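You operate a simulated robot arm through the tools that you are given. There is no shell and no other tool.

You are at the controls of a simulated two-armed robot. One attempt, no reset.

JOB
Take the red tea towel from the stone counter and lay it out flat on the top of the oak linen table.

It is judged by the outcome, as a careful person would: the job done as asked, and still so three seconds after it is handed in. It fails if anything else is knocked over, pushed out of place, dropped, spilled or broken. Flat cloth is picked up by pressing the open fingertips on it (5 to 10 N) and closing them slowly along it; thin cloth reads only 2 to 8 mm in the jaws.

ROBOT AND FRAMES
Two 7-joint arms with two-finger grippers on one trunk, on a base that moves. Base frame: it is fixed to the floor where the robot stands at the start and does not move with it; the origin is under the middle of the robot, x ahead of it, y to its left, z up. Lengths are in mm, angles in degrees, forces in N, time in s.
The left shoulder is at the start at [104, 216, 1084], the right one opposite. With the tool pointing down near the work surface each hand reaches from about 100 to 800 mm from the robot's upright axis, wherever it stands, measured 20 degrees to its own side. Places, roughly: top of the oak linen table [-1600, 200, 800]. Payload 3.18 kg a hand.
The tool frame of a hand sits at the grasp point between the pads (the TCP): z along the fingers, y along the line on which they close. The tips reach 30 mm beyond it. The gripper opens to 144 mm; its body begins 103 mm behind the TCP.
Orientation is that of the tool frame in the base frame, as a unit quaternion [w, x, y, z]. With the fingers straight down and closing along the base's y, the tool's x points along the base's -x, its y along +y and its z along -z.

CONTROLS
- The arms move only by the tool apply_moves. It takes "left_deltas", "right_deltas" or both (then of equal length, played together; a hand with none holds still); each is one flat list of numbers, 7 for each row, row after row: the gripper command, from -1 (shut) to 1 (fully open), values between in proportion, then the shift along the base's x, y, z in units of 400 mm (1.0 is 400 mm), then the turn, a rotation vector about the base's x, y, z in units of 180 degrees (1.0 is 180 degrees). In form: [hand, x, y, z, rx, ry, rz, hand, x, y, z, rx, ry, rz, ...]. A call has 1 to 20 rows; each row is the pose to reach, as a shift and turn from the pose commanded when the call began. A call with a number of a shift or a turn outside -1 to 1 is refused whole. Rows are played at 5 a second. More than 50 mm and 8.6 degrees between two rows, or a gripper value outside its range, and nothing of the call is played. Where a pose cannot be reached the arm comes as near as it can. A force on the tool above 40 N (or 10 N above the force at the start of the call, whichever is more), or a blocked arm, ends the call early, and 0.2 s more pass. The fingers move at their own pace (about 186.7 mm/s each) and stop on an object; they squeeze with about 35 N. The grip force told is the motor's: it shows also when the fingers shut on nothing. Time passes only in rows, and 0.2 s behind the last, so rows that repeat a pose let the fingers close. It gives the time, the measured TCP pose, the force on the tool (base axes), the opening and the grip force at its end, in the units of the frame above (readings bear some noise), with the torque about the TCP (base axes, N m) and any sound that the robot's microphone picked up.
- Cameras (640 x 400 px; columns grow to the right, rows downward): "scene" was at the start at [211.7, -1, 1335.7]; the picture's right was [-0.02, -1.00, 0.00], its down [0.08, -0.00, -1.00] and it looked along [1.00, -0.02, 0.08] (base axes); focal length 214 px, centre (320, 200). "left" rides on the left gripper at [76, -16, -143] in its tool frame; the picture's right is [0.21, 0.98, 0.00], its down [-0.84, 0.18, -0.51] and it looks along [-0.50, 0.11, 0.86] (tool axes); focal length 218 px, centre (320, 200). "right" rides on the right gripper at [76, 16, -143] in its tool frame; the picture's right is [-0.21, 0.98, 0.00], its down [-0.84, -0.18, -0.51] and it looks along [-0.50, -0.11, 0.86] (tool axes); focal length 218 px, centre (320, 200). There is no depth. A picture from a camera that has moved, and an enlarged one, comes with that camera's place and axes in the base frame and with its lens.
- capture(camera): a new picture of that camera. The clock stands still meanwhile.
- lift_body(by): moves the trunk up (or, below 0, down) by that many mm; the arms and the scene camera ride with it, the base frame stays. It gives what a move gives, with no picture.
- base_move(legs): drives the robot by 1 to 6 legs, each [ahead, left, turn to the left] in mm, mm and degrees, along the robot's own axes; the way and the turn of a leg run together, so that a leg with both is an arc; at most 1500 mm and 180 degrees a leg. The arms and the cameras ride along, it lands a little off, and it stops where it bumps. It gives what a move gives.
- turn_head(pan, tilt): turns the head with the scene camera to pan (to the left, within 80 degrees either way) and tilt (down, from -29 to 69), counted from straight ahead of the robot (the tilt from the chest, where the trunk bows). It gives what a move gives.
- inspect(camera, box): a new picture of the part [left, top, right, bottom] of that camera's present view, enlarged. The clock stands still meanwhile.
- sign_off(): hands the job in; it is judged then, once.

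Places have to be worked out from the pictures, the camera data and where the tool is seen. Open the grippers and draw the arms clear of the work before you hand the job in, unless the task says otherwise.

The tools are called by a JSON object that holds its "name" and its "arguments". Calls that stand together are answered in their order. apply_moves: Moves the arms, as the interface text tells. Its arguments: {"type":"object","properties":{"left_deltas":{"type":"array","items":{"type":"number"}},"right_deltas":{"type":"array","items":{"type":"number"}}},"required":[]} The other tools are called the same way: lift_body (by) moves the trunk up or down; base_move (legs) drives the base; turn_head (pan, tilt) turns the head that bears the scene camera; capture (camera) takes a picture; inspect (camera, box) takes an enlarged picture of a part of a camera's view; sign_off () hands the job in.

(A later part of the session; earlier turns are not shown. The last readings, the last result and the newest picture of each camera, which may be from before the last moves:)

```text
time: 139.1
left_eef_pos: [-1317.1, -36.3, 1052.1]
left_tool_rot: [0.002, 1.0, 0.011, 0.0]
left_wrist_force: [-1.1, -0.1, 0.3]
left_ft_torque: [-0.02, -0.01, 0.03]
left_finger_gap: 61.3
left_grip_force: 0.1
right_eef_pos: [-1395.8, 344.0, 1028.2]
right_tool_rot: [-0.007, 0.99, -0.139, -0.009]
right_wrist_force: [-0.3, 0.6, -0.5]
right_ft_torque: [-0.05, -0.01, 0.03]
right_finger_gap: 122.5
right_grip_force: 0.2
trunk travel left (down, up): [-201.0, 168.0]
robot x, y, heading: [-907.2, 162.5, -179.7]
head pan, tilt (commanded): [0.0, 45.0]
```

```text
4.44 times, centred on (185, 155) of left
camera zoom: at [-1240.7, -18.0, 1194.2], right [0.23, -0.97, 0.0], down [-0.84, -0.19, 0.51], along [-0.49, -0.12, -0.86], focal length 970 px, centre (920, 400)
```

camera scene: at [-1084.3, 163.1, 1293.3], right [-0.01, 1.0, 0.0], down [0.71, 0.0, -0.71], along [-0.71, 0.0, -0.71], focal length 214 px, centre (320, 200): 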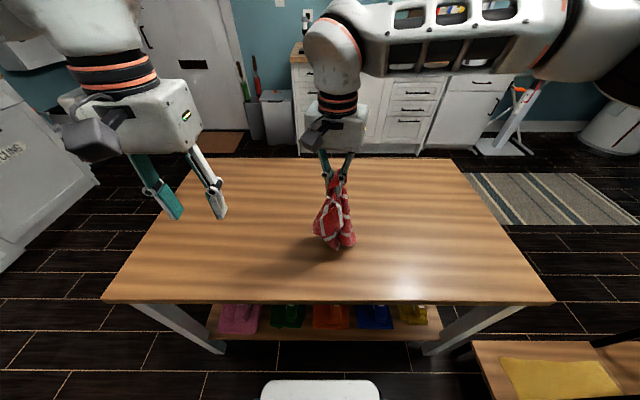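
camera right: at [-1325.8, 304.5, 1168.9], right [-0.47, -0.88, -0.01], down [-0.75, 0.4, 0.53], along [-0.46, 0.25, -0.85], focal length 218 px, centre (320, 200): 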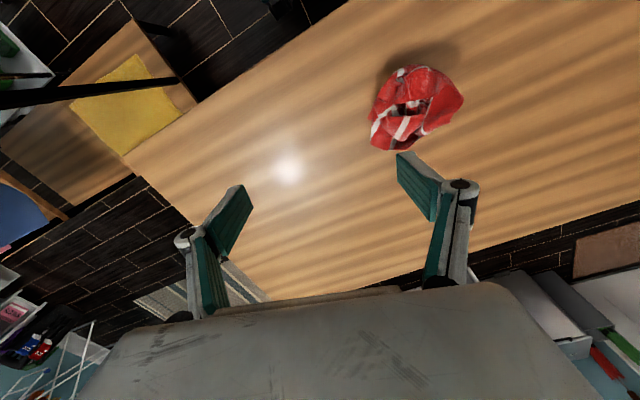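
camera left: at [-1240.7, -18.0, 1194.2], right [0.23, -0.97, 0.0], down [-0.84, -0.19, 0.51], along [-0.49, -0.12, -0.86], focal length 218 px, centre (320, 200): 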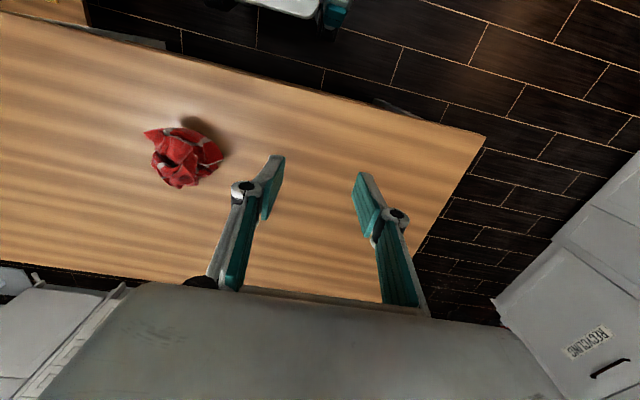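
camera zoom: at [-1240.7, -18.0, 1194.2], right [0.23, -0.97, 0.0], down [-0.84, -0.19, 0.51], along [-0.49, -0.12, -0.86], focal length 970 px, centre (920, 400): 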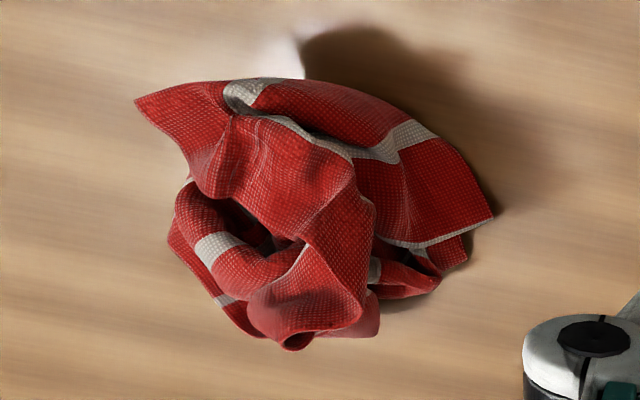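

There are pointed tips at the heap's near-left (about (-1414,141)) and near-right (about (-1409,266)), both likely corners. I'll move the left hand camera in for a closer look before pulling.

{"name": "apply_moves", "arguments": {"left_deltas": [-0.15, -0.05, 0.06, -0.03, 0, 0, 0, -0.15, -0.1, 0.13, -0.06, 0, 0, 0, -0.15, -0.15, 0.2, -0.09, 0, 0, 0, -0.15, -0.2, 0.26, -0.12, 0, 0, 0, -0.15, -0.25, 0.33, -0.15, 0, 0, 0, -0.15, -0.3, 0.36, -0.18, 0, 0, 0], "right_deltas": [0.7, 0, 0.05, 0, 0, 0, 0, 0.7, 0, 0.1, 0, 0, 0, 0, 0.7, 0, 0.15, 0, 0, 0, 0, 0.7, 0, 0.15, 0, 0, 0, 0, 0.7, 0, 0.15, 0, 0, 0, 0, 0.7, 0, 0.15, 0, 0, 0, 0]}}

{"name": "inspect", "arguments": {"camera": "left", "box": [180, 20, 380, 150]}}

{"name": "inspect", "arguments": {"camera": "scene", "box": [308, 200, 372, 260]}}

```text
time: 140.5
left_eef_pos: [-1440.2, 106.0, 978.5]
left_tool_rot: [0.002, 1.0, 0.011, 0.0]
left_wrist_force: [0.4, -0.9, -0.1]
left_ft_torque: [0.0, 0.0, 0.02]
left_finger_gap: 61.1
left_grip_force: 0.1
right_eef_pos: [-1398.5, 401.3, 1028.4]
right_tool_rot: [-0.008, 0.99, -0.14, -0.009]
right_wrist_force: [-0.4, 0.1, 0.3]
right_ft_torque: [-0.02, 0.04, 0.02]
right_finger_gap: 122.5
right_grip_force: 0.0
trunk travel left (down, up): [-201.0, 168.0]
robot x, y, heading: [-905.8, 163.4, -179.6]
head pan, tilt (commanded): [0.0, 45.0]
```

```text
3.08 times, centred on (280, 85) of left
camera zoom: at [-1362.2, 124.4, 1121.2], right [0.23, -0.97, 0.0], down [-0.84, -0.2, 0.51], along [-0.49, -0.12, -0.86], focal length 672 px, centre (443, 554)
```

zoom: 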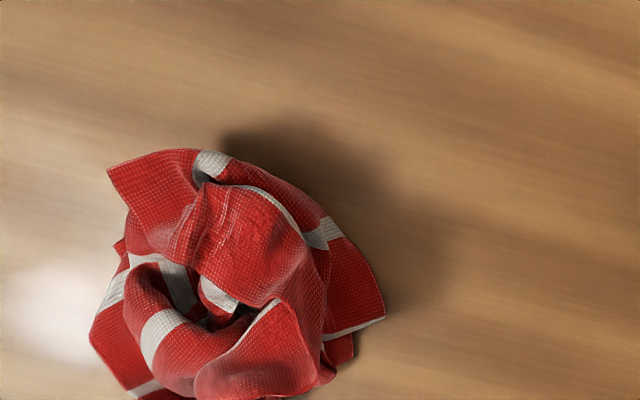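

```text
6.67 times, centred on (340, 230) of scene
camera zoom: at [-1084.4, 163.6, 1293.3], right [-0.01, 1.0, 0.0], down [0.71, 0.0, -0.71], along [-0.71, 0.0, -0.71], focal length 1430 px, centre (187, 0)
```

zoom: 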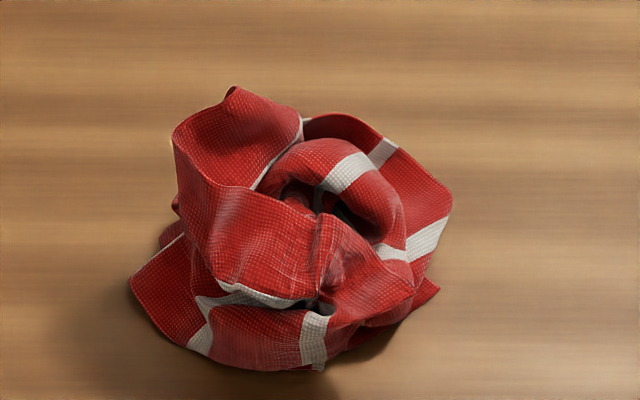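

Best estimates: corner P ≈ (-1418,137) and corner Q ≈ (-1400,258), both lying on the table. I'll press the closed left fingertips just inside P and drag it out to the left to start opening the heap.

{"name": "apply_moves", "arguments": {"left_deltas": [-0.6, 0.03, 0.05, -0.06, 0, 0, 0, -1, 0.065, 0.11, -0.13, 0, 0, 0, -1, 0.065, 0.11, -0.2, 0, 0, 0, -1, 0.065, 0.11, -0.27, 0, 0, 0, -1, 0.065, 0.11, -0.33, 0, 0, 0, -1, 0.065, 0.11, -0.35, 0, 0, 0]}}

{"name": "inspect", "arguments": {"camera": "scene", "box": [270, 190, 398, 270]}}

{"name": "inspect", "arguments": {"camera": "left", "box": [200, 100, 440, 250]}}

```text
time: 141.9
left_eef_pos: [-1411.9, 151.7, 838.3]
left_tool_rot: [0.001, 1.0, 0.011, 0.0]
left_wrist_force: [-0.1, 0.5, -0.1]
left_ft_torque: [-0.01, 0.0, -0.03]
left_finger_gap: 0.0
left_grip_force: 30.8
right_eef_pos: [-1399.3, 401.3, 1029.0]
right_tool_rot: [-0.008, 0.99, -0.14, -0.01]
right_wrist_force: [0.9, 0.6, 0.4]
right_ft_torque: [0.01, 0.0, 0.06]
right_finger_gap: 122.4
right_grip_force: 0.1
trunk travel left (down, up): [-201.0, 168.0]
robot x, y, heading: [-906.3, 165.9, -179.8]
head pan, tilt (commanded): [0.0, 45.0]
```

```text
5.00 times, centred on (334, 230) of scene
camera zoom: at [-1083.8, 163.8, 1293.5], right [-0.01, 1.0, 0.0], down [0.71, 0.0, -0.71], along [-0.71, 0.0, -0.71], focal length 1072 px, centre (250, 50)
```

zoom: 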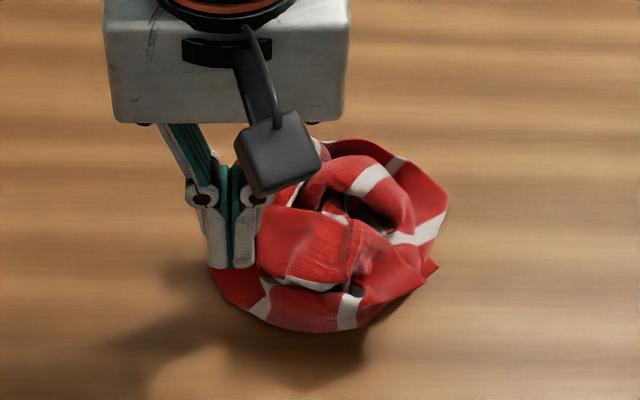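

```text
2.67 times, centred on (320, 175) of left
camera zoom: at [-1334.5, 169.7, 981.5], right [0.23, -0.97, 0.0], down [-0.84, -0.2, 0.51], along [-0.49, -0.12, -0.86], focal length 582 px, centre (320, 267)
```

zoom: 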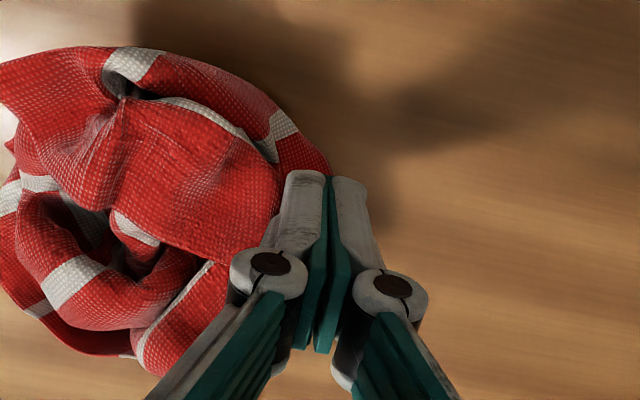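

The tips are right over the P flap. I'll lower to contact.

{"name": "apply_moves", "arguments": {"left_deltas": [-1, 0, 0.005, -0.01, 0, 0, 0, -1, 0, 0.01, -0.018, 0, 0, 0, -1, 0, 0.01, -0.023, 0, 0, 0]}}

```text
time: 142.7
left_eef_pos: [-1412.5, 155.4, 829.6]
left_tool_rot: [0.002, 1.0, 0.009, 0.0]
left_wrist_force: [0.5, 0.6, -0.5]
left_ft_torque: [0.01, -0.03, -0.02]
left_finger_gap: 0.0
left_grip_force: 30.8
right_eef_pos: [-1399.2, 399.7, 1029.4]
right_tool_rot: [-0.008, 0.99, -0.139, -0.009]
right_wrist_force: [0.1, -0.6, 0.4]
right_ft_torque: [-0.05, -0.03, -0.01]
right_finger_gap: 122.6
right_grip_force: 0.0
trunk travel left (down, up): [-201.0, 168.0]
robot x, y, heading: [-910.0, 166.2, -179.7]
head pan, tilt (commanded): [0.0, 45.0]
```

No contact yet at z 829.6, so the table is slightly lower. Continuing down in small steps.

{"name": "apply_moves", "arguments": {"left_deltas": [-1, 0, 0, -0.008, 0, 0, 0, -1, 0, 0, -0.014, 0, 0, 0]}}

{"name": "apply_moves", "arguments": {"left_deltas": [-1, 0, 0, -0.005, 0, 0, 0, -1, 0, 0, -0.01, 0, 0, 0]}}

```text
time: 143.3
left_eef_pos: [-1412.1, 154.4, 824.9]
left_tool_rot: [0.004, 1.0, 0.01, 0.0]
left_wrist_force: [1.2, -0.2, 0.8]
left_ft_torque: [0.04, -0.01, 0.0]
left_finger_gap: 0.0
left_grip_force: 30.9
right_eef_pos: [-1398.5, 401.3, 1029.3]
right_tool_rot: [-0.009, 0.99, -0.14, -0.009]
right_wrist_force: [0.0, -0.2, -0.2]
right_ft_torque: [0.03, 0.0, -0.02]
right_finger_gap: 122.4
right_grip_force: 0.0
trunk travel left (down, up): [-201.0, 168.0]
robot x, y, heading: [-908.7, 163.0, -179.7]
head pan, tilt (commanded): [0.0, 45.0]
```

```text
time: 143.9
left_eef_pos: [-1411.7, 154.4, 819.5]
left_tool_rot: [0.002, 1.0, 0.011, 0.0]
left_wrist_force: [0.4, 1.0, 0.2]
left_ft_torque: [0.03, 0.04, -0.01]
left_finger_gap: 0.3
left_grip_force: 30.6
right_eef_pos: [-1399.0, 400.6, 1027.8]
right_tool_rot: [-0.008, 0.99, -0.14, -0.009]
right_wrist_force: [-0.1, -0.6, -0.3]
right_ft_torque: [-0.02, -0.01, 0.04]
right_finger_gap: 122.4
right_grip_force: 0.1
trunk travel left (down, up): [-201.0, 168.0]
robot x, y, heading: [-904.7, 166.3, -179.6]
head pan, tilt (commanded): [0.0, 45.0]
```

{"name": "apply_moves", "arguments": {"left_deltas": [-1, 0, 0, -0.005, 0, 0, 0, -1, 0, 0, -0.01, 0, 0, 0, -1, 0, 0, -0.015, 0, 0, 0]}}

{"name": "inspect", "arguments": {"camera": "scene", "box": [270, 190, 398, 270]}}

```text
time: 144.7
left_eef_pos: [-1412.4, 154.4, 814.4]
left_tool_rot: [0.002, 1.0, 0.011, 0.0]
left_wrist_force: [0.2, -0.3, -0.3]
left_ft_torque: [-0.03, -0.01, 0.02]
left_finger_gap: 0.0
left_grip_force: 30.7
right_eef_pos: [-1398.7, 400.6, 1027.9]
right_tool_rot: [-0.009, 0.99, -0.14, -0.009]
right_wrist_force: [-0.3, 0.0, 0.4]
right_ft_torque: [0.02, 0.02, 0.0]
right_finger_gap: 122.7
right_grip_force: 0.1
trunk travel left (down, up): [-201.0, 168.0]
robot x, y, heading: [-906.7, 164.9, -179.7]
head pan, tilt (commanded): [0.0, 45.0]
```

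```text
5.00 times, centred on (334, 230) of scene
camera zoom: at [-1084.0, 163.8, 1293.4], right [-0.01, 1.0, 0.0], down [0.71, 0.0, -0.71], along [-0.71, 0.0, -0.71], focal length 1072 px, centre (250, 50)
```

zoom: 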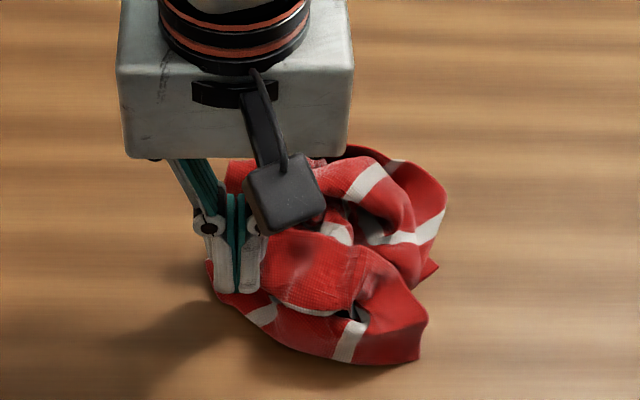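

{"name": "apply_moves", "arguments": {"left_deltas": [-1, 0, 0, -0.005, 0, 0, 0, -1, 0, 0, -0.01, 0, 0, 0, -1, 0, 0, -0.015, 0, 0, 0, -1, 0, 0, -0.02, 0, 0, 0]}}

{"name": "inspect", "arguments": {"camera": "left", "box": [200, 100, 440, 250]}}

```text
time: 145.7
left_eef_pos: [-1413.4, 153.4, 804.8]
left_tool_rot: [0.002, 1.0, 0.011, 0.0]
left_wrist_force: [1.2, -0.5, -0.9]
left_ft_torque: [-0.01, -0.01, 0.01]
left_finger_gap: 0.0
left_grip_force: 30.7
right_eef_pos: [-1399.5, 400.0, 1029.2]
right_tool_rot: [-0.009, 0.99, -0.14, -0.009]
right_wrist_force: [0.0, 0.0, -0.2]
right_ft_torque: [-0.01, -0.01, 0.0]
right_finger_gap: 122.5
right_grip_force: 0.0
trunk travel left (down, up): [-201.0, 168.0]
robot x, y, heading: [-907.8, 166.2, -179.8]
head pan, tilt (commanded): [0.0, 45.0]
```

```text
2.67 times, centred on (320, 175) of left
camera zoom: at [-1335.7, 172.7, 949.0], right [0.23, -0.97, 0.0], down [-0.84, -0.2, 0.51], along [-0.49, -0.12, -0.86], focal length 582 px, centre (320, 267)
```

zoom: 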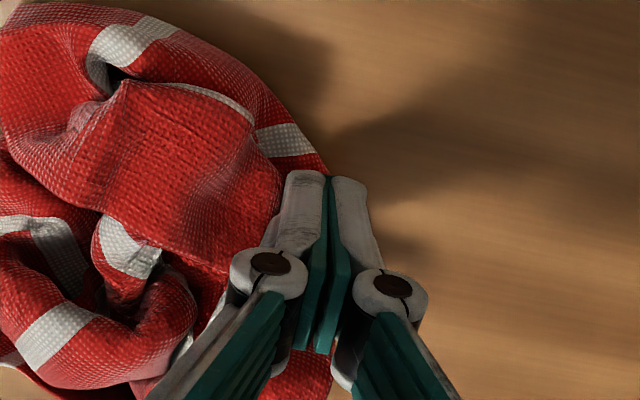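

{"name": "apply_moves", "arguments": {"left_deltas": [-1, 0, 0, -0.008, 0, 0, 0, -1, 0, 0, -0.016, 0, 0, 0, -1, 0, 0, -0.024, 0, 0, 0, -1, 0, 0, -0.03, 0, 0, 0]}}

```text
time: 146.7
left_eef_pos: [-1413.3, 155.7, 794.9]
left_tool_rot: [0.001, 1.0, 0.011, -0.001]
left_wrist_force: [-0.2, -0.7, 0.2]
left_ft_torque: [0.0, 0.0, 0.01]
left_finger_gap: 0.0
left_grip_force: 30.2
right_eef_pos: [-1398.5, 401.2, 1028.4]
right_tool_rot: [-0.008, 0.99, -0.14, -0.009]
right_wrist_force: [-0.1, 0.1, -0.6]
right_ft_torque: [-0.01, 0.02, 0.0]
right_finger_gap: 122.5
right_grip_force: 0.1
trunk travel left (down, up): [-201.0, 168.0]
robot x, y, heading: [-903.9, 164.6, -179.7]
head pan, tilt (commanded): [0.0, 45.0]
```

Still no contact at z 795. Re-solving both views with the table at z≈760 makes all measurements agree (table x -1274..-1878, y -362..727). I'll lift out and re-image with the right height in mind.

{"name": "apply_moves", "arguments": {"left_deltas": [-1, 0, -0.02, 0.06, 0, 0, 0, -1, 0.02, -0.06, 0.16, 0, 0, 0, -1, 0.04, -0.12, 0.26, 0, 0, 0, -1, 0.06, -0.18, 0.36, 0, 0, 0, -0.5, 0.06, -0.18, 0.42, 0, 0, 0]}}

{"name": "inspect", "arguments": {"camera": "scene", "box": [298, 195, 378, 270]}}

{"name": "inspect", "arguments": {"camera": "left", "box": [120, 20, 320, 150]}}

{"name": "inspect", "arguments": {"camera": "right", "box": [370, 70, 520, 165]}}

```text
time: 147.9
left_eef_pos: [-1388.1, 82.7, 962.2]
left_tool_rot: [0.003, 1.0, 0.009, 0.0]
left_wrist_force: [-0.4, 0.6, -1.0]
left_ft_torque: [0.0, 0.01, 0.02]
left_finger_gap: 36.0
left_grip_force: 0.1
right_eef_pos: [-1398.1, 399.7, 1028.5]
right_tool_rot: [-0.008, 0.99, -0.14, -0.009]
right_wrist_force: [0.6, -0.2, -0.3]
right_ft_torque: [0.0, 0.0, -0.01]
right_finger_gap: 122.1
right_grip_force: 0.1
trunk travel left (down, up): [-201.0, 168.0]
robot x, y, heading: [-908.3, 166.9, -179.8]
head pan, tilt (commanded): [0.0, 45.0]
```

```text
5.33 times, centred on (338, 232) of scene
camera zoom: at [-1083.8, 164.3, 1293.4], right [0.0, 1.0, 0.0], down [0.71, 0.0, -0.71], along [-0.71, 0.0, -0.71], focal length 1144 px, centre (224, 27)
```

zoom: 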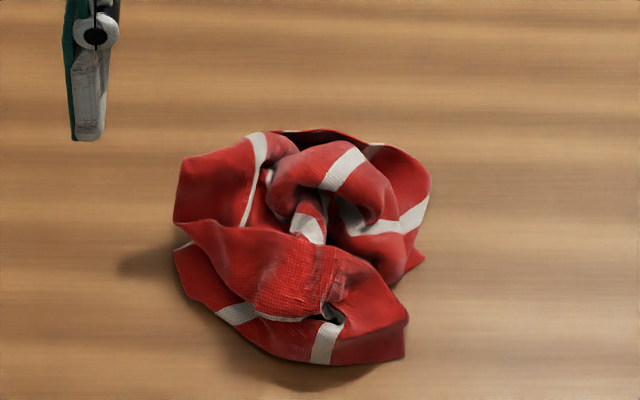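

```text
3.08 times, centred on (220, 85) of left
camera zoom: at [-1310.4, 100.7, 1105.3], right [0.23, -0.97, 0.0], down [-0.84, -0.19, 0.51], along [-0.49, -0.12, -0.86], focal length 672 px, centre (628, 554)
```

zoom: 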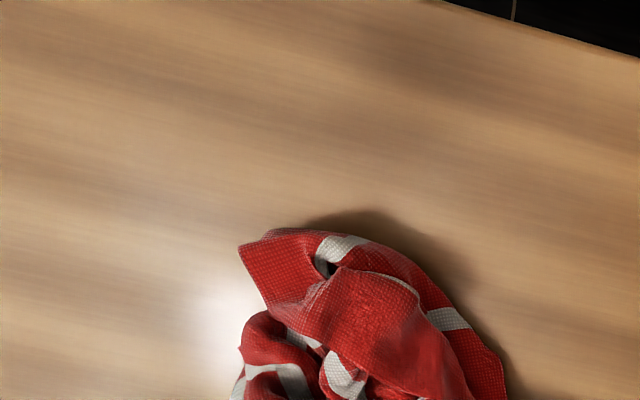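

```text
4.21 times, centred on (445, 118) of right
camera zoom: at [-1327.5, 362.3, 1168.9], right [-0.47, -0.88, -0.01], down [-0.75, 0.4, 0.53], along [-0.46, 0.26, -0.85], focal length 919 px, centre (-206, 547)
```

zoom: 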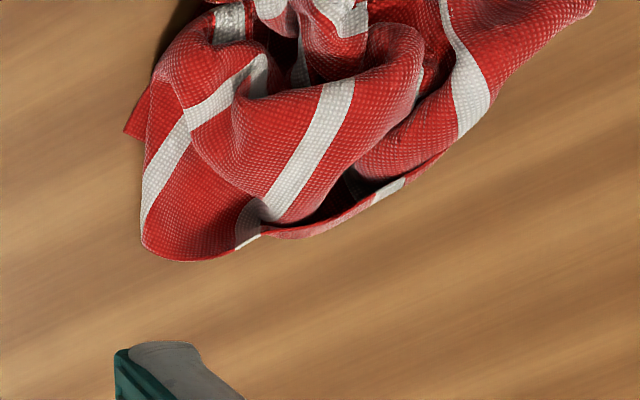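

With z≈765 the views now agree: corner Q is at (-1381,257) and P at (-1430,140). I'll pinch the Q flap with the right hand, moving the left hand well out of the way first.

{"name": "apply_moves", "arguments": {"left_deltas": [-0.5, 0, -0.08, 0, 0, 0, 0, -0.5, 0, -0.16, 0, 0, 0, 0, -0.5, 0, -0.24, 0, 0, 0, 0, -0.5, 0, -0.32, 0, 0, 0, 0, -0.5, 0, -0.32, 0, 0, 0, 0, -0.5, 0, -0.32, 0, 0, 0, 0], "right_deltas": [0.2, 0.005, -0.07, -0.075, 0, 0, 0, -0.2, 0.01, -0.14, -0.15, 0, 0, 0, -0.375, 0.015, -0.21, -0.225, 0, 0, 0, -0.375, 0.02, -0.28, -0.3, 0, 0, 0, -0.375, 0.025, -0.35, -0.375, 0, 0, 0, -0.375, 0.025, -0.405, -0.445, 0, 0, 0]}}

{"name": "inspect", "arguments": {"camera": "right", "box": [200, 60, 440, 210]}}

{"name": "inspect", "arguments": {"camera": "scene", "box": [270, 180, 398, 270]}}

```text
time: 149.3
left_eef_pos: [-1388.9, -46.0, 961.9]
left_tool_rot: [0.001, 1.0, 0.01, 0.0]
left_wrist_force: [-0.1, 0.8, 0.1]
left_ft_torque: [-0.02, -0.02, 0.02]
left_finger_gap: 36.0
left_grip_force: 0.0
right_eef_pos: [-1387.5, 238.3, 849.5]
right_tool_rot: [-0.008, 0.99, -0.14, -0.009]
right_wrist_force: [-0.3, -0.5, 0.0]
right_ft_torque: [0.03, -0.06, 0.0]
right_finger_gap: 44.9
right_grip_force: 0.1
trunk travel left (down, up): [-201.0, 168.0]
robot x, y, heading: [-908.1, 167.6, -179.8]
head pan, tilt (commanded): [0.0, 45.0]
```

```text
2.67 times, centred on (320, 135) of right
camera zoom: at [-1317.1, 198.3, 990.5], right [-0.47, -0.88, -0.01], down [-0.75, 0.4, 0.53], along [-0.46, 0.26, -0.85], focal length 582 px, centre (320, 373)
```

zoom: 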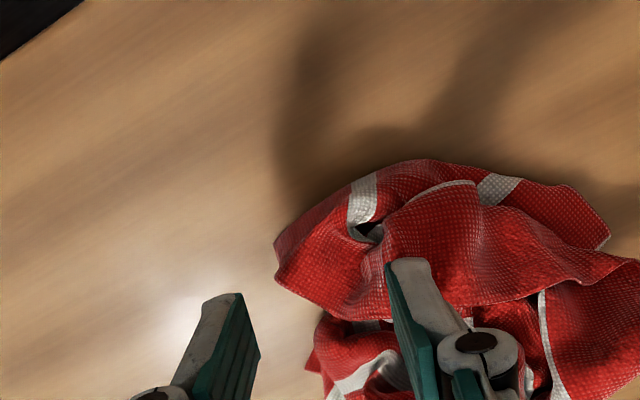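

```text
4.44 times, centred on (334, 225) of scene
camera zoom: at [-1084.4, 163.1, 1293.3], right [-0.01, 1.0, 0.0], down [0.71, 0.0, -0.71], along [-0.71, 0.0, -0.71], focal length 953 px, centre (258, 89)
```

zoom: 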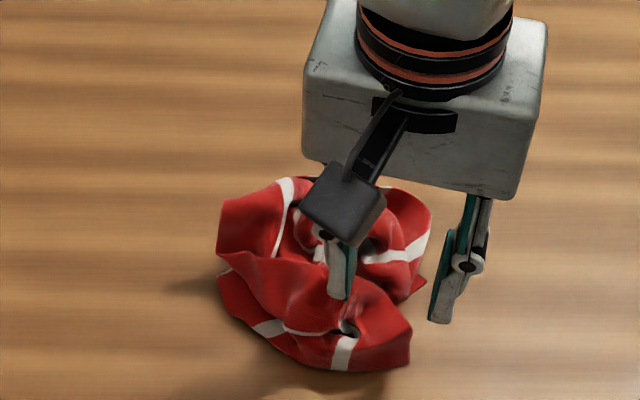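

I'll shift the right hand slightly toward the flap interior, narrow the opening to about 30 mm so that only the Q flap's single layer is under the tips, and go down.

{"name": "apply_moves", "arguments": {"right_deltas": [-0.5, 0.005, -0.01, -0.03, 0, 0, 0, -0.583, 0.009, -0.022, -0.07, 0, 0, 0, -0.583, 0.009, -0.022, -0.105, 0, 0, 0, -0.583, 0.009, -0.022, -0.12, 0, 0, 0]}}

{"name": "inspect", "arguments": {"camera": "right", "box": [200, 60, 440, 210]}}

```text
time: 150.3
left_eef_pos: [-1389.3, -45.1, 963.4]
left_tool_rot: [0.002, 1.0, 0.01, 0.0]
left_wrist_force: [-0.8, 0.3, -0.3]
left_ft_torque: [-0.01, -0.01, 0.01]
left_finger_gap: 36.0
left_grip_force: 0.1
right_eef_pos: [-1384.3, 230.1, 805.1]
right_tool_rot: [-0.008, 0.99, -0.139, -0.009]
right_wrist_force: [0.2, -0.5, 0.5]
right_ft_torque: [-0.02, 0.01, 0.01]
right_finger_gap: 30.4
right_grip_force: 0.0
trunk travel left (down, up): [-201.0, 168.0]
robot x, y, heading: [-909.8, 163.5, -179.7]
head pan, tilt (commanded): [0.0, 45.0]
```

```text
2.67 times, centred on (320, 135) of right
camera zoom: at [-1313.8, 190.9, 944.5], right [-0.47, -0.88, -0.01], down [-0.75, 0.4, 0.53], along [-0.46, 0.25, -0.85], focal length 582 px, centre (320, 373)
```

zoom: 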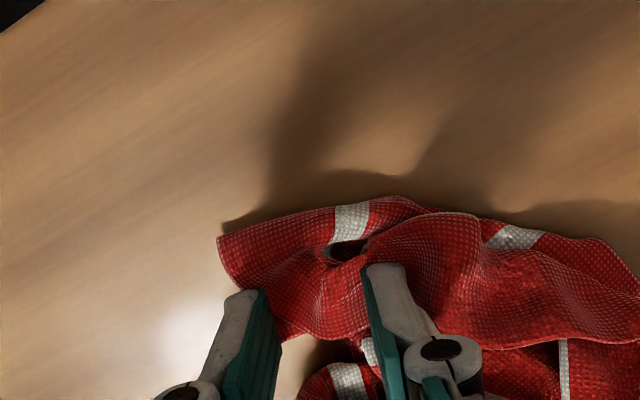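

Both tips are on the Q flap. I'll step down to contact.

{"name": "apply_moves", "arguments": {"right_deltas": [-0.583, 0, 0, -0.01, 0, 0, 0, -0.583, 0, 0, -0.018, 0, 0, 0]}}

{"name": "apply_moves", "arguments": {"right_deltas": [-0.583, 0, 0, -0.008, 0, 0, 0, -0.583, 0, 0, -0.013, 0, 0, 0]}}

```text
time: 150.9
left_eef_pos: [-1389.4, -45.1, 963.3]
left_tool_rot: [0.003, 1.0, 0.01, 0.0]
left_wrist_force: [0.5, 0.2, 0.3]
left_ft_torque: [-0.01, -0.01, 0.03]
left_finger_gap: 36.2
left_grip_force: 0.2
right_eef_pos: [-1386.2, 230.7, 795.7]
right_tool_rot: [-0.008, 0.99, -0.14, -0.011]
right_wrist_force: [0.4, -0.2, 1.6]
right_ft_torque: [-0.01, -0.01, 0.03]
right_finger_gap: 29.9
right_grip_force: 0.1
trunk travel left (down, up): [-201.0, 168.0]
robot x, y, heading: [-907.9, 161.1, -179.8]
head pan, tilt (commanded): [0.0, 45.0]
```

```text
time: 151.5
left_eef_pos: [-1388.3, -45.6, 965.1]
left_tool_rot: [0.001, 1.0, 0.01, 0.0]
left_wrist_force: [-0.6, -0.7, -0.1]
left_ft_torque: [-0.01, -0.01, -0.01]
left_finger_gap: 35.9
left_grip_force: 0.0
right_eef_pos: [-1387.1, 228.6, 793.6]
right_tool_rot: [-0.007, 0.99, -0.139, -0.012]
right_wrist_force: [-0.5, -2.3, 15.4]
right_ft_torque: [-0.35, 0.2, 0.0]
right_finger_gap: 30.5
right_grip_force: 0.2
trunk travel left (down, up): [-201.0, 168.0]
robot x, y, heading: [-907.5, 165.5, -179.6]
head pan, tilt (commanded): [0.0, 45.0]
```

Contact at TCP z≈794 (table ≈ 762). I'll ease up a millimetre and close slowly to pinch.

{"name": "apply_moves", "arguments": {"right_deltas": [-0.62, 0, 0, 0.003, 0, 0, 0, -0.66, 0, 0, 0.003, 0, 0, 0, -0.7, 0, 0, 0.003, 0, 0, 0, -0.75, 0, 0, 0.003, 0, 0, 0, -0.8, 0, 0, 0.003, 0, 0, 0]}}

{"name": "inspect", "arguments": {"camera": "right", "box": [200, 80, 440, 230]}}

```text
time: 152.7
left_eef_pos: [-1389.0, -45.5, 963.4]
left_tool_rot: [0.001, 1.0, 0.01, 0.0]
left_wrist_force: [-0.1, 0.1, 0.5]
left_ft_torque: [0.0, 0.0, -0.01]
left_finger_gap: 36.0
left_grip_force: 0.0
right_eef_pos: [-1385.1, 229.4, 791.9]
right_tool_rot: [-0.008, 0.99, -0.14, -0.009]
right_wrist_force: [0.1, -0.3, 5.7]
right_ft_torque: [-0.07, 0.04, -0.04]
right_finger_gap: 14.7
right_grip_force: 0.0
trunk travel left (down, up): [-201.0, 168.0]
robot x, y, heading: [-909.7, 165.7, -179.6]
head pan, tilt (commanded): [0.0, 45.0]
```

```text
2.67 times, centred on (320, 155) of right
camera zoom: at [-1314.4, 190.5, 933.0], right [-0.47, -0.88, -0.01], down [-0.75, 0.4, 0.53], along [-0.46, 0.26, -0.85], focal length 582 px, centre (320, 320)
```

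zoom: 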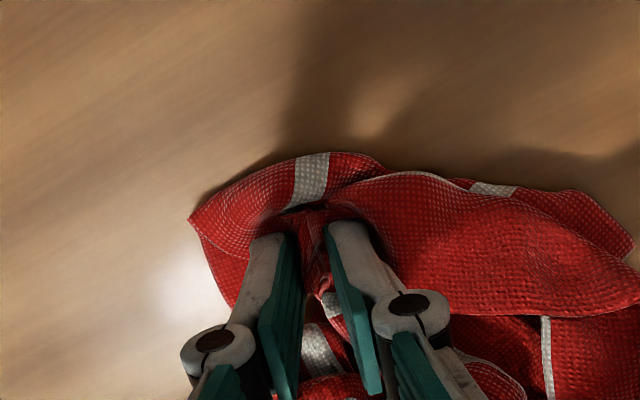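

The pinch is catching two layers here. I'll reopen, shift about 19 mm closer to the Q tip and try again.

{"name": "apply_moves", "arguments": {"right_deltas": [-0.7, 0, 0, 0.01, 0, 0, 0, -0.583, 0, 0, 0.04, 0, 0, 0, -0.583, 0.022, 0.042, 0.04, 0, 0, 0, -0.583, 0.022, 0.042, 0.015, 0, 0, 0, -0.583, 0.022, 0.042, 0.006, 0, 0, 0]}}

{"name": "inspect", "arguments": {"camera": "right", "box": [200, 80, 440, 230]}}

```text
time: 153.9
left_eef_pos: [-1389.2, -45.4, 963.5]
left_tool_rot: [0.002, 1.0, 0.01, -0.001]
left_wrist_force: [-0.7, -0.7, -0.7]
left_ft_torque: [0.0, -0.02, -0.01]
left_finger_gap: 35.9
left_grip_force: 0.0
right_eef_pos: [-1378.4, 247.9, 794.8]
right_tool_rot: [-0.007, 0.99, -0.14, -0.01]
right_wrist_force: [-0.1, -0.3, 1.7]
right_ft_torque: [-0.04, -0.02, 0.02]
right_finger_gap: 29.9
right_grip_force: 0.0
trunk travel left (down, up): [-201.0, 168.0]
robot x, y, heading: [-909.6, 164.0, -179.8]
head pan, tilt (commanded): [0.0, 45.0]
```

```text
2.67 times, centred on (320, 155) of right
camera zoom: at [-1306.0, 207.9, 936.1], right [-0.47, -0.88, -0.01], down [-0.75, 0.4, 0.53], along [-0.46, 0.25, -0.85], focal length 582 px, centre (320, 320)
```

zoom: 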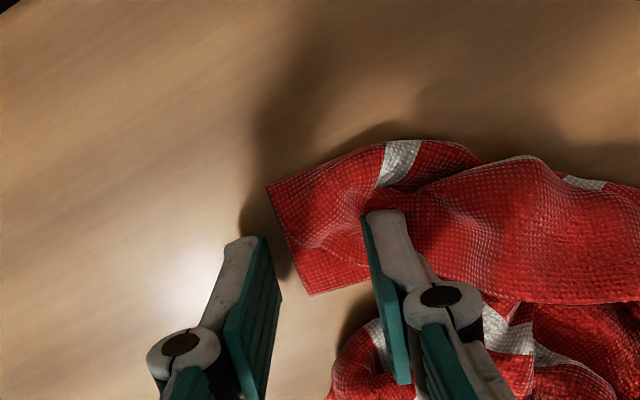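

Now Q shows clearly as a true corner, with the left finger just outside its hem and the right finger on it. I'll press lightly and close.

{"name": "apply_moves", "arguments": {"right_deltas": [-0.583, -0.008, -0.015, -0.006, 0, 0, 0, -0.62, -0.008, -0.015, -0.007, 0, 0, 0, -0.66, -0.008, -0.015, -0.007, 0, 0, 0, -0.7, -0.008, -0.015, -0.007, 0, 0, 0, -0.74, -0.008, -0.015, -0.007, 0, 0, 0, -0.78, -0.008, -0.015, -0.007, 0, 0, 0]}}

{"name": "inspect", "arguments": {"camera": "right", "box": [200, 80, 440, 230]}}

```text
time: 155.3
left_eef_pos: [-1389.2, -46.1, 962.7]
left_tool_rot: [0.002, 1.0, 0.01, 0.0]
left_wrist_force: [-0.4, 0.4, 0.4]
left_ft_torque: [0.0, 0.01, 0.02]
left_finger_gap: 35.9
left_grip_force: 0.1
right_eef_pos: [-1380.3, 241.4, 792.0]
right_tool_rot: [-0.008, 0.99, -0.139, -0.009]
right_wrist_force: [0.1, 0.4, 1.4]
right_ft_torque: [-0.04, 0.01, 0.01]
right_finger_gap: 15.7
right_grip_force: 0.0
trunk travel left (down, up): [-201.0, 168.0]
robot x, y, heading: [-905.1, 163.8, -179.8]
head pan, tilt (commanded): [0.0, 45.0]
```

```text
2.67 times, centred on (320, 155) of right
camera zoom: at [-1309.0, 201.7, 932.3], right [-0.47, -0.88, -0.01], down [-0.75, 0.4, 0.53], along [-0.46, 0.26, -0.85], focal length 582 px, centre (320, 320)
```

zoom: 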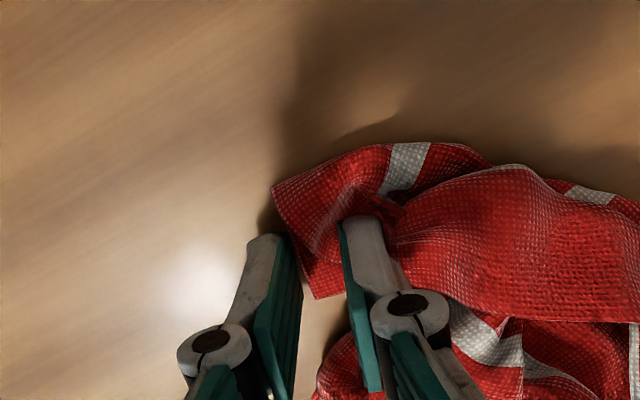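

{"name": "apply_moves", "arguments": {"right_deltas": [-0.78, 0, 0, -0.004, 0, 0, 0, -0.82, 0, 0, -0.005, 0, 0, 0, -0.86, 0, 0, -0.005, 0, 0, 0, -0.9, 0, 0, -0.005, 0, 0, 0, -0.95, 0, 0, -0.005, 0, 0, 0, -1, 0, 0, -0.004, 0, 0, 0, -1, 0, 0, -0.003, 0, 0, 0, -1, 0, 0, 0, 0, 0, 0]}}

{"name": "inspect", "arguments": {"camera": "right", "box": [200, 80, 440, 230]}}

```text
time: 157.1
left_eef_pos: [-1390.3, -44.7, 962.7]
left_tool_rot: [0.001, 1.0, 0.01, 0.0]
left_wrist_force: [0.5, -0.8, 0.2]
left_ft_torque: [-0.03, 0.02, 0.03]
left_finger_gap: 36.0
left_grip_force: 0.1
right_eef_pos: [-1380.2, 241.7, 791.6]
right_tool_rot: [-0.009, 0.99, -0.14, -0.009]
right_wrist_force: [0.1, 1.1, 2.3]
right_ft_torque: [-0.02, 0.0, -0.03]
right_finger_gap: 0.5
right_grip_force: 33.2
trunk travel left (down, up): [-201.0, 168.0]
robot x, y, heading: [-905.6, 164.8, -179.4]
head pan, tilt (commanded): [0.0, 45.0]
```

```text
2.67 times, centred on (320, 155) of right
camera zoom: at [-1309.5, 202.2, 932.6], right [-0.47, -0.88, -0.01], down [-0.75, 0.4, 0.53], along [-0.46, 0.26, -0.85], focal length 582 px, centre (320, 320)
```

zoom: 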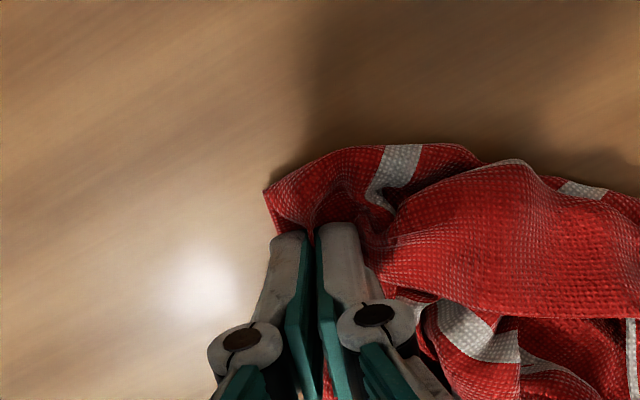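

Only 0.5 mm in the jaws. I'll test with a small lift to see whether the corner follows.

{"name": "apply_moves", "arguments": {"right_deltas": [-1, 0, 0, 0.03, 0, 0, 0, -1, 0, 0, 0.08, 0, 0, 0]}}

{"name": "inspect", "arguments": {"camera": "right", "box": [200, 80, 440, 230]}}

```text
time: 157.7
left_eef_pos: [-1389.5, -45.9, 963.4]
left_tool_rot: [0.002, 1.0, 0.01, 0.0]
left_wrist_force: [-0.3, -0.5, 0.1]
left_ft_torque: [0.03, 0.01, 0.0]
left_finger_gap: 35.9
left_grip_force: 0.1
right_eef_pos: [-1380.6, 241.6, 824.1]
right_tool_rot: [-0.008, 0.99, -0.14, -0.01]
right_wrist_force: [1.2, -0.4, 0.9]
right_ft_torque: [0.02, 0.02, -0.02]
right_finger_gap: 0.1
right_grip_force: 28.3
trunk travel left (down, up): [-201.0, 168.0]
robot x, y, heading: [-906.9, 167.0, -179.6]
head pan, tilt (commanded): [0.0, 45.0]
```

```text
2.67 times, centred on (320, 155) of right
camera zoom: at [-1308.3, 201.6, 965.1], right [-0.47, -0.88, -0.01], down [-0.75, 0.4, 0.53], along [-0.46, 0.26, -0.85], focal length 582 px, centre (320, 320)
```

zoom: 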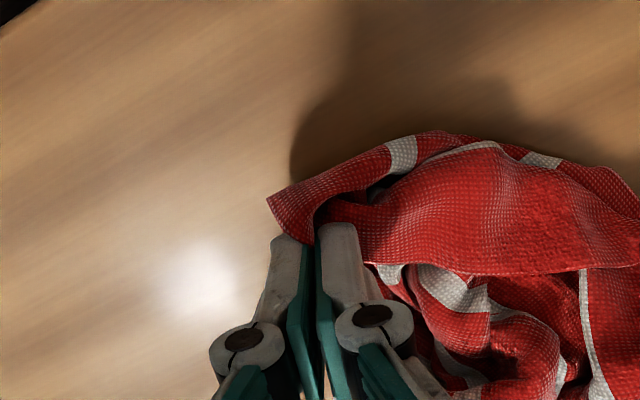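

The corner does follow the gripper. I'll lift slowly higher and watch whether the heap unravels.

{"name": "apply_moves", "arguments": {"right_deltas": [-1, 0.01, 0.02, 0.04, 0, 0, 0, -1, 0.02, 0.04, 0.08, 0, 0, 0, -1, 0.03, 0.06, 0.12, 0, 0, 0, -1, 0.04, 0.08, 0.16, 0, 0, 0, -1, 0.05, 0.1, 0.2, 0, 0, 0]}}

{"name": "inspect", "arguments": {"camera": "scene", "box": [250, 150, 426, 270]}}

{"name": "inspect", "arguments": {"camera": "right", "box": [200, 80, 440, 230]}}

```text
time: 158.9
left_eef_pos: [-1389.3, -45.3, 964.3]
left_tool_rot: [0.002, 1.0, 0.01, 0.0]
left_wrist_force: [-0.1, -0.3, -0.3]
left_ft_torque: [0.0, 0.02, 0.03]
left_finger_gap: 36.0
left_grip_force: 0.1
right_eef_pos: [-1359.5, 281.5, 904.9]
right_tool_rot: [-0.008, 0.99, -0.14, -0.011]
right_wrist_force: [-0.1, 0.1, 1.1]
right_ft_torque: [-0.02, 0.08, -0.02]
right_finger_gap: 0.1
right_grip_force: 31.0
trunk travel left (down, up): [-201.0, 168.0]
robot x, y, heading: [-907.4, 164.5, -180.0]
head pan, tilt (commanded): [0.0, 45.0]
```

```text
3.33 times, centred on (338, 210) of scene
camera zoom: at [-1083.5, 164.0, 1293.6], right [-0.01, 1.0, 0.0], down [0.71, 0.0, -0.71], along [-0.71, 0.0, -0.71], focal length 715 px, centre (260, 167)
```

zoom: 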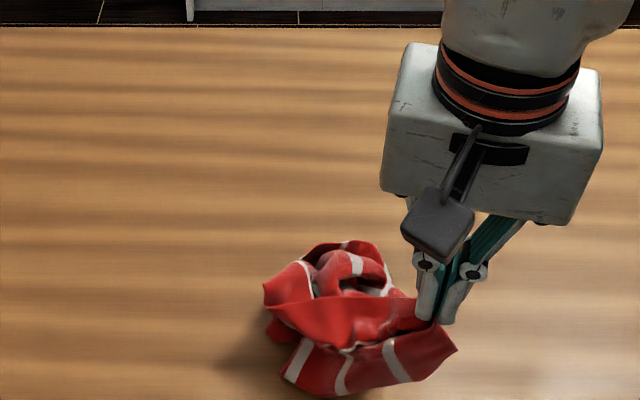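

```text
2.67 times, centred on (320, 155) of right
camera zoom: at [-1288.8, 242.5, 1045.9], right [-0.47, -0.88, -0.01], down [-0.75, 0.4, 0.53], along [-0.46, 0.25, -0.85], focal length 582 px, centre (320, 320)
```

zoom: 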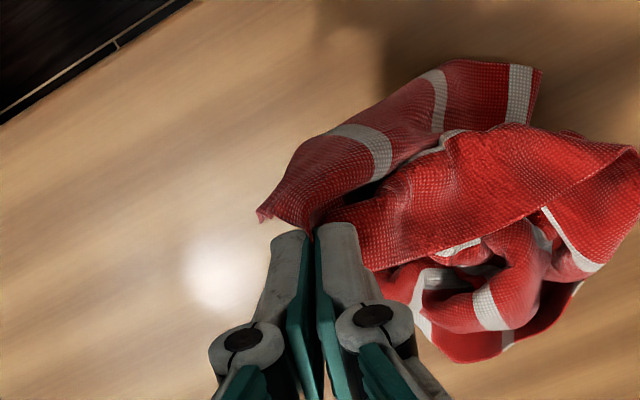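

It's holding and the folds are opening. I'll keep lifting slowly and outward.

{"name": "apply_moves", "arguments": {"right_deltas": [-1, 0.005, 0.02, 0.05, 0, 0, 0, -1, 0.01, 0.04, 0.1, 0, 0, 0, -1, 0.015, 0.06, 0.15, 0, 0, 0, -1, 0.02, 0.08, 0.2, 0, 0, 0, -1, 0.025, 0.1, 0.25, 0, 0, 0, -1, 0.03, 0.12, 0.3, 0, 0, 0, -1, 0.03, 0.14, 0.35, 0, 0, 0]}}

{"name": "inspect", "arguments": {"camera": "scene", "box": [250, 130, 450, 270]}}

{"name": "inspect", "arguments": {"camera": "right", "box": [200, 50, 440, 200]}}

{"name": "capture", "arguments": {"camera": "left"}}

```text
time: 160.5
left_eef_pos: [-1389.3, -46.2, 963.4]
left_tool_rot: [0.002, 1.0, 0.011, 0.0]
left_wrist_force: [-0.5, 0.0, -0.2]
left_ft_torque: [0.01, 0.04, 0.0]
left_finger_gap: 36.0
left_grip_force: 0.1
right_eef_pos: [-1349.6, 336.5, 1045.9]
right_tool_rot: [-0.008, 0.99, -0.139, -0.009]
right_wrist_force: [-0.2, 0.5, 1.6]
right_ft_torque: [-0.02, 0.01, -0.02]
right_finger_gap: 0.3
right_grip_force: 29.0
trunk travel left (down, up): [-201.0, 168.0]
robot x, y, heading: [-908.1, 163.9, -179.5]
head pan, tilt (commanded): [0.0, 45.0]
```

```text
2.86 times, centred on (350, 200) of scene
camera zoom: at [-1083.6, 163.9, 1293.5], right [-0.01, 1.0, 0.0], down [0.71, 0.0, -0.71], along [-0.71, 0.0, -0.71], focal length 613 px, centre (234, 200)
```

zoom: 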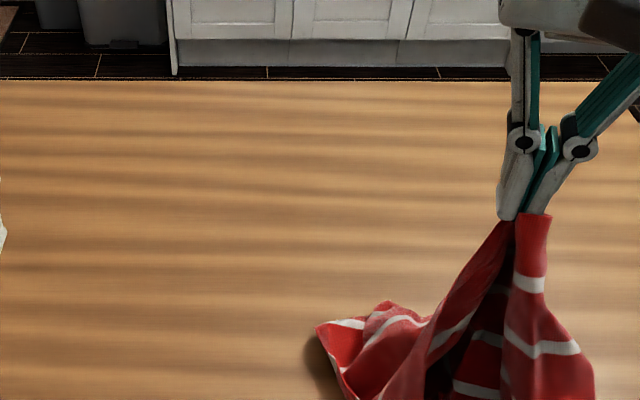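

```text
2.67 times, centred on (320, 125) of right
camera zoom: at [-1277.5, 297.5, 1186.1], right [-0.47, -0.88, -0.01], down [-0.75, 0.4, 0.53], along [-0.46, 0.25, -0.85], focal length 582 px, centre (320, 400)
```

zoom: 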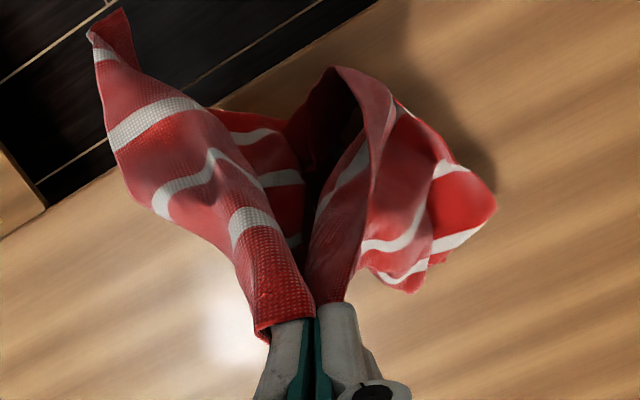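

```text
taken
camera left: at [-1311.8, -27.3, 1105.9], right [0.23, -0.97, 0.0], down [-0.84, -0.2, 0.51], along [-0.49, -0.12, -0.86], focal length 218 px, centre (320, 200)
```

left: 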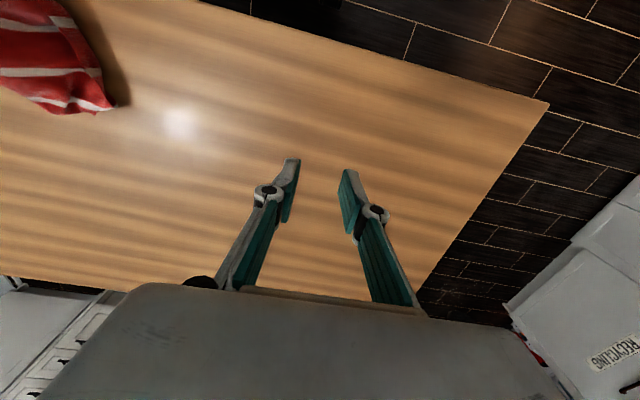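

The towel is unfurling well from corner Q. Let me see the whole scene.

{"name": "capture", "arguments": {"camera": "scene"}}

{"name": "inspect", "arguments": {"camera": "scene", "box": [330, 180, 500, 320]}}

```text
taken
camera scene: at [-1083.6, 163.9, 1293.5], right [-0.01, 1.0, 0.0], down [0.71, 0.0, -0.71], along [-0.71, 0.0, -0.71], focal length 214 px, centre (320, 200)
```

scene: 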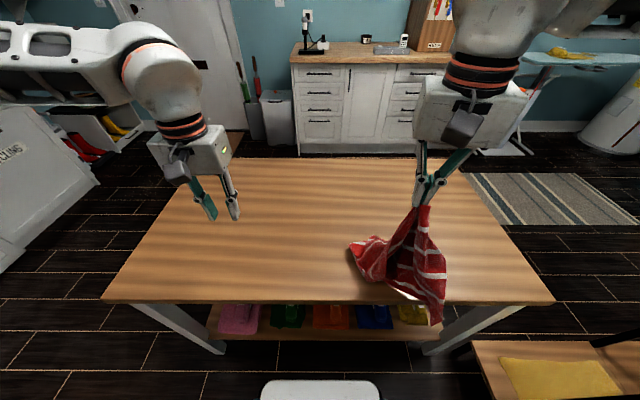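

```text
2.86 times, centred on (415, 250) of scene
camera zoom: at [-1083.6, 163.9, 1293.5], right [-0.01, 1.0, 0.0], down [0.71, 0.0, -0.71], along [-0.71, 0.0, -0.71], focal length 613 px, centre (49, 57)
```

zoom: 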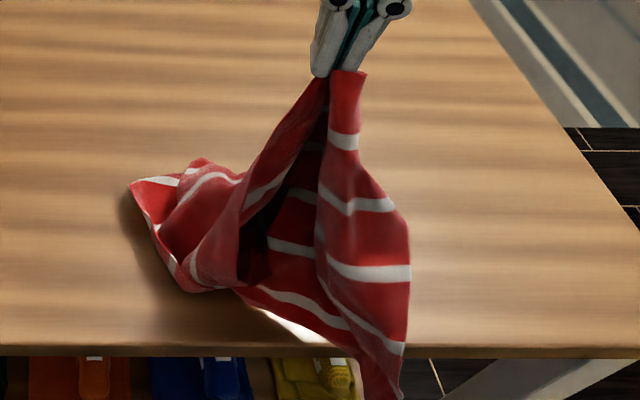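

Q holds and the short edge hangs from it with its stripes visible. I'll check the left tip of the cloth (R, about (-1433,246)) to see whether it is the next corner.

{"name": "inspect", "arguments": {"camera": "left", "box": [0, 0, 160, 120]}}

{"name": "inspect", "arguments": {"camera": "scene", "box": [340, 220, 420, 300]}}

{"name": "inspect", "arguments": {"camera": "right", "box": [300, 60, 400, 170]}}

```text
3.33 times, centred on (80, 60) of left
camera zoom: at [-1311.8, -27.3, 1105.9], right [0.23, -0.97, 0.0], down [-0.84, -0.2, 0.51], along [-0.49, -0.12, -0.86], focal length 728 px, centre (1120, 667)
```

zoom: 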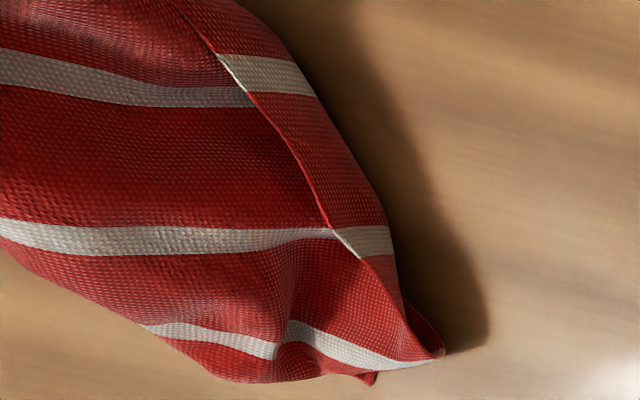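

```text
5.00 times, centred on (380, 260) of scene
camera zoom: at [-1083.6, 163.9, 1293.5], right [-0.01, 1.0, 0.0], down [0.71, 0.0, -0.71], along [-0.71, 0.0, -0.71], focal length 1072 px, centre (20, -100)
```

zoom: 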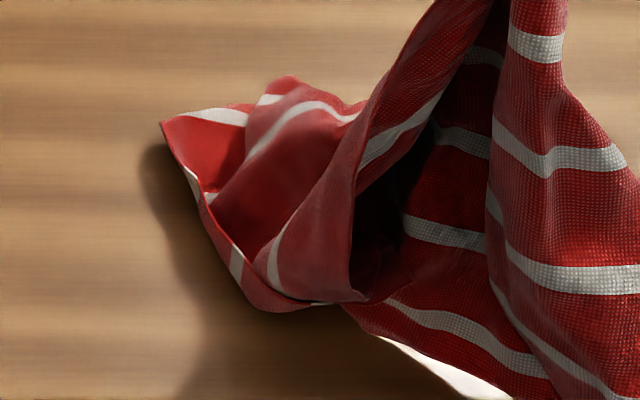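

```text
3.64 times, centred on (350, 115) of right
camera zoom: at [-1277.5, 297.5, 1186.1], right [-0.47, -0.88, -0.01], down [-0.75, 0.4, 0.53], along [-0.46, 0.25, -0.85], focal length 794 px, centre (211, 509)
```

zoom: 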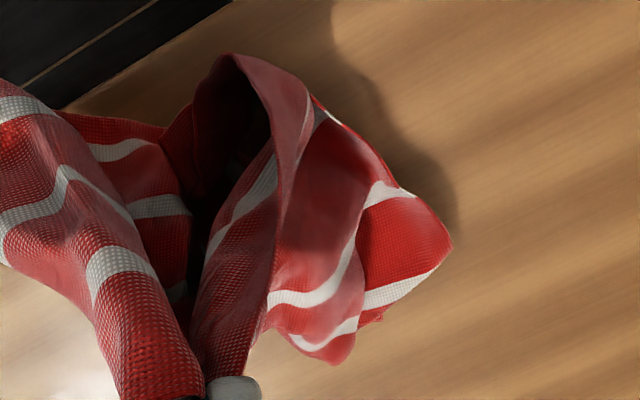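

The left contour is the opposite short edge (stripes end on it), so the towel only needs stretching between the two ends. I'll lay Q down to the far right, slowly, so that the rest trails out toward me.

{"name": "apply_moves", "arguments": {"right_deltas": [-1, -0.05, 0.02, -0.02, 0, 0, 0, -1, -0.1, 0.04, -0.05, 0, 0, 0, -1, -0.15, 0.07, -0.08, 0, 0, 0, -1, -0.2, 0.1, -0.12, 0, 0, 0, -1, -0.25, 0.13, -0.16, 0, 0, 0, -1, -0.3, 0.16, -0.2, 0, 0, 0, -1, -0.35, 0.19, -0.25, 0, 0, 0, -1, -0.4, 0.22, -0.3, 0, 0, 0, -1, -0.45, 0.25, -0.35, 0, 0, 0, -1, -0.5, 0.28, -0.4, 0, 0, 0]}}

{"name": "capture", "arguments": {"camera": "scene"}}

{"name": "inspect", "arguments": {"camera": "right", "box": [200, 50, 440, 200]}}

```text
time: 162.7
left_eef_pos: [-1390.4, -45.8, 962.0]
left_tool_rot: [0.002, 1.0, 0.01, 0.001]
left_wrist_force: [-0.2, -0.8, -0.5]
left_ft_torque: [0.01, -0.01, 0.02]
left_finger_gap: 36.0
left_grip_force: 0.1
right_eef_pos: [-1547.6, 450.6, 881.8]
right_tool_rot: [-0.008, 0.99, -0.14, -0.009]
right_wrist_force: [-0.3, -0.4, -1.9]
right_ft_torque: [0.07, 0.0, -0.02]
right_finger_gap: 0.9
right_grip_force: 29.7
trunk travel left (down, up): [-201.0, 168.0]
robot x, y, heading: [-904.8, 164.0, -179.7]
head pan, tilt (commanded): [0.0, 45.0]
```

```text
taken
camera scene: at [-1084.6, 163.9, 1293.2], right [0.0, 1.0, 0.0], down [0.71, 0.0, -0.71], along [-0.71, 0.0, -0.71], focal length 214 px, centre (320, 200)
```

scene: 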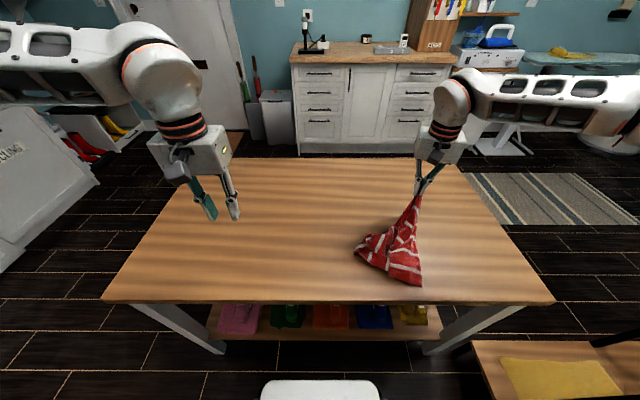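

```text
2.67 times, centred on (320, 125) of right
camera zoom: at [-1477.5, 410.3, 1021.7], right [-0.47, -0.88, -0.01], down [-0.75, 0.4, 0.53], along [-0.46, 0.26, -0.85], focal length 582 px, centre (320, 400)
```

zoom: 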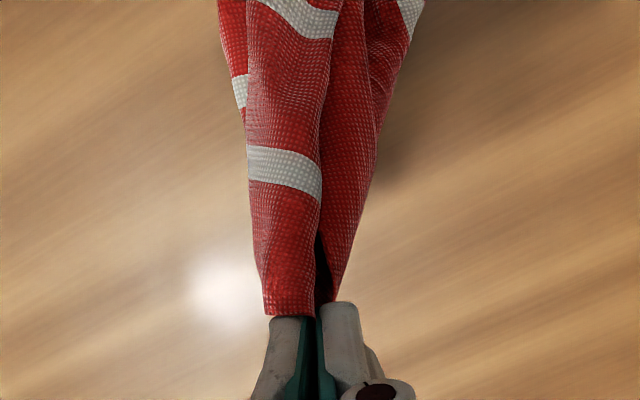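

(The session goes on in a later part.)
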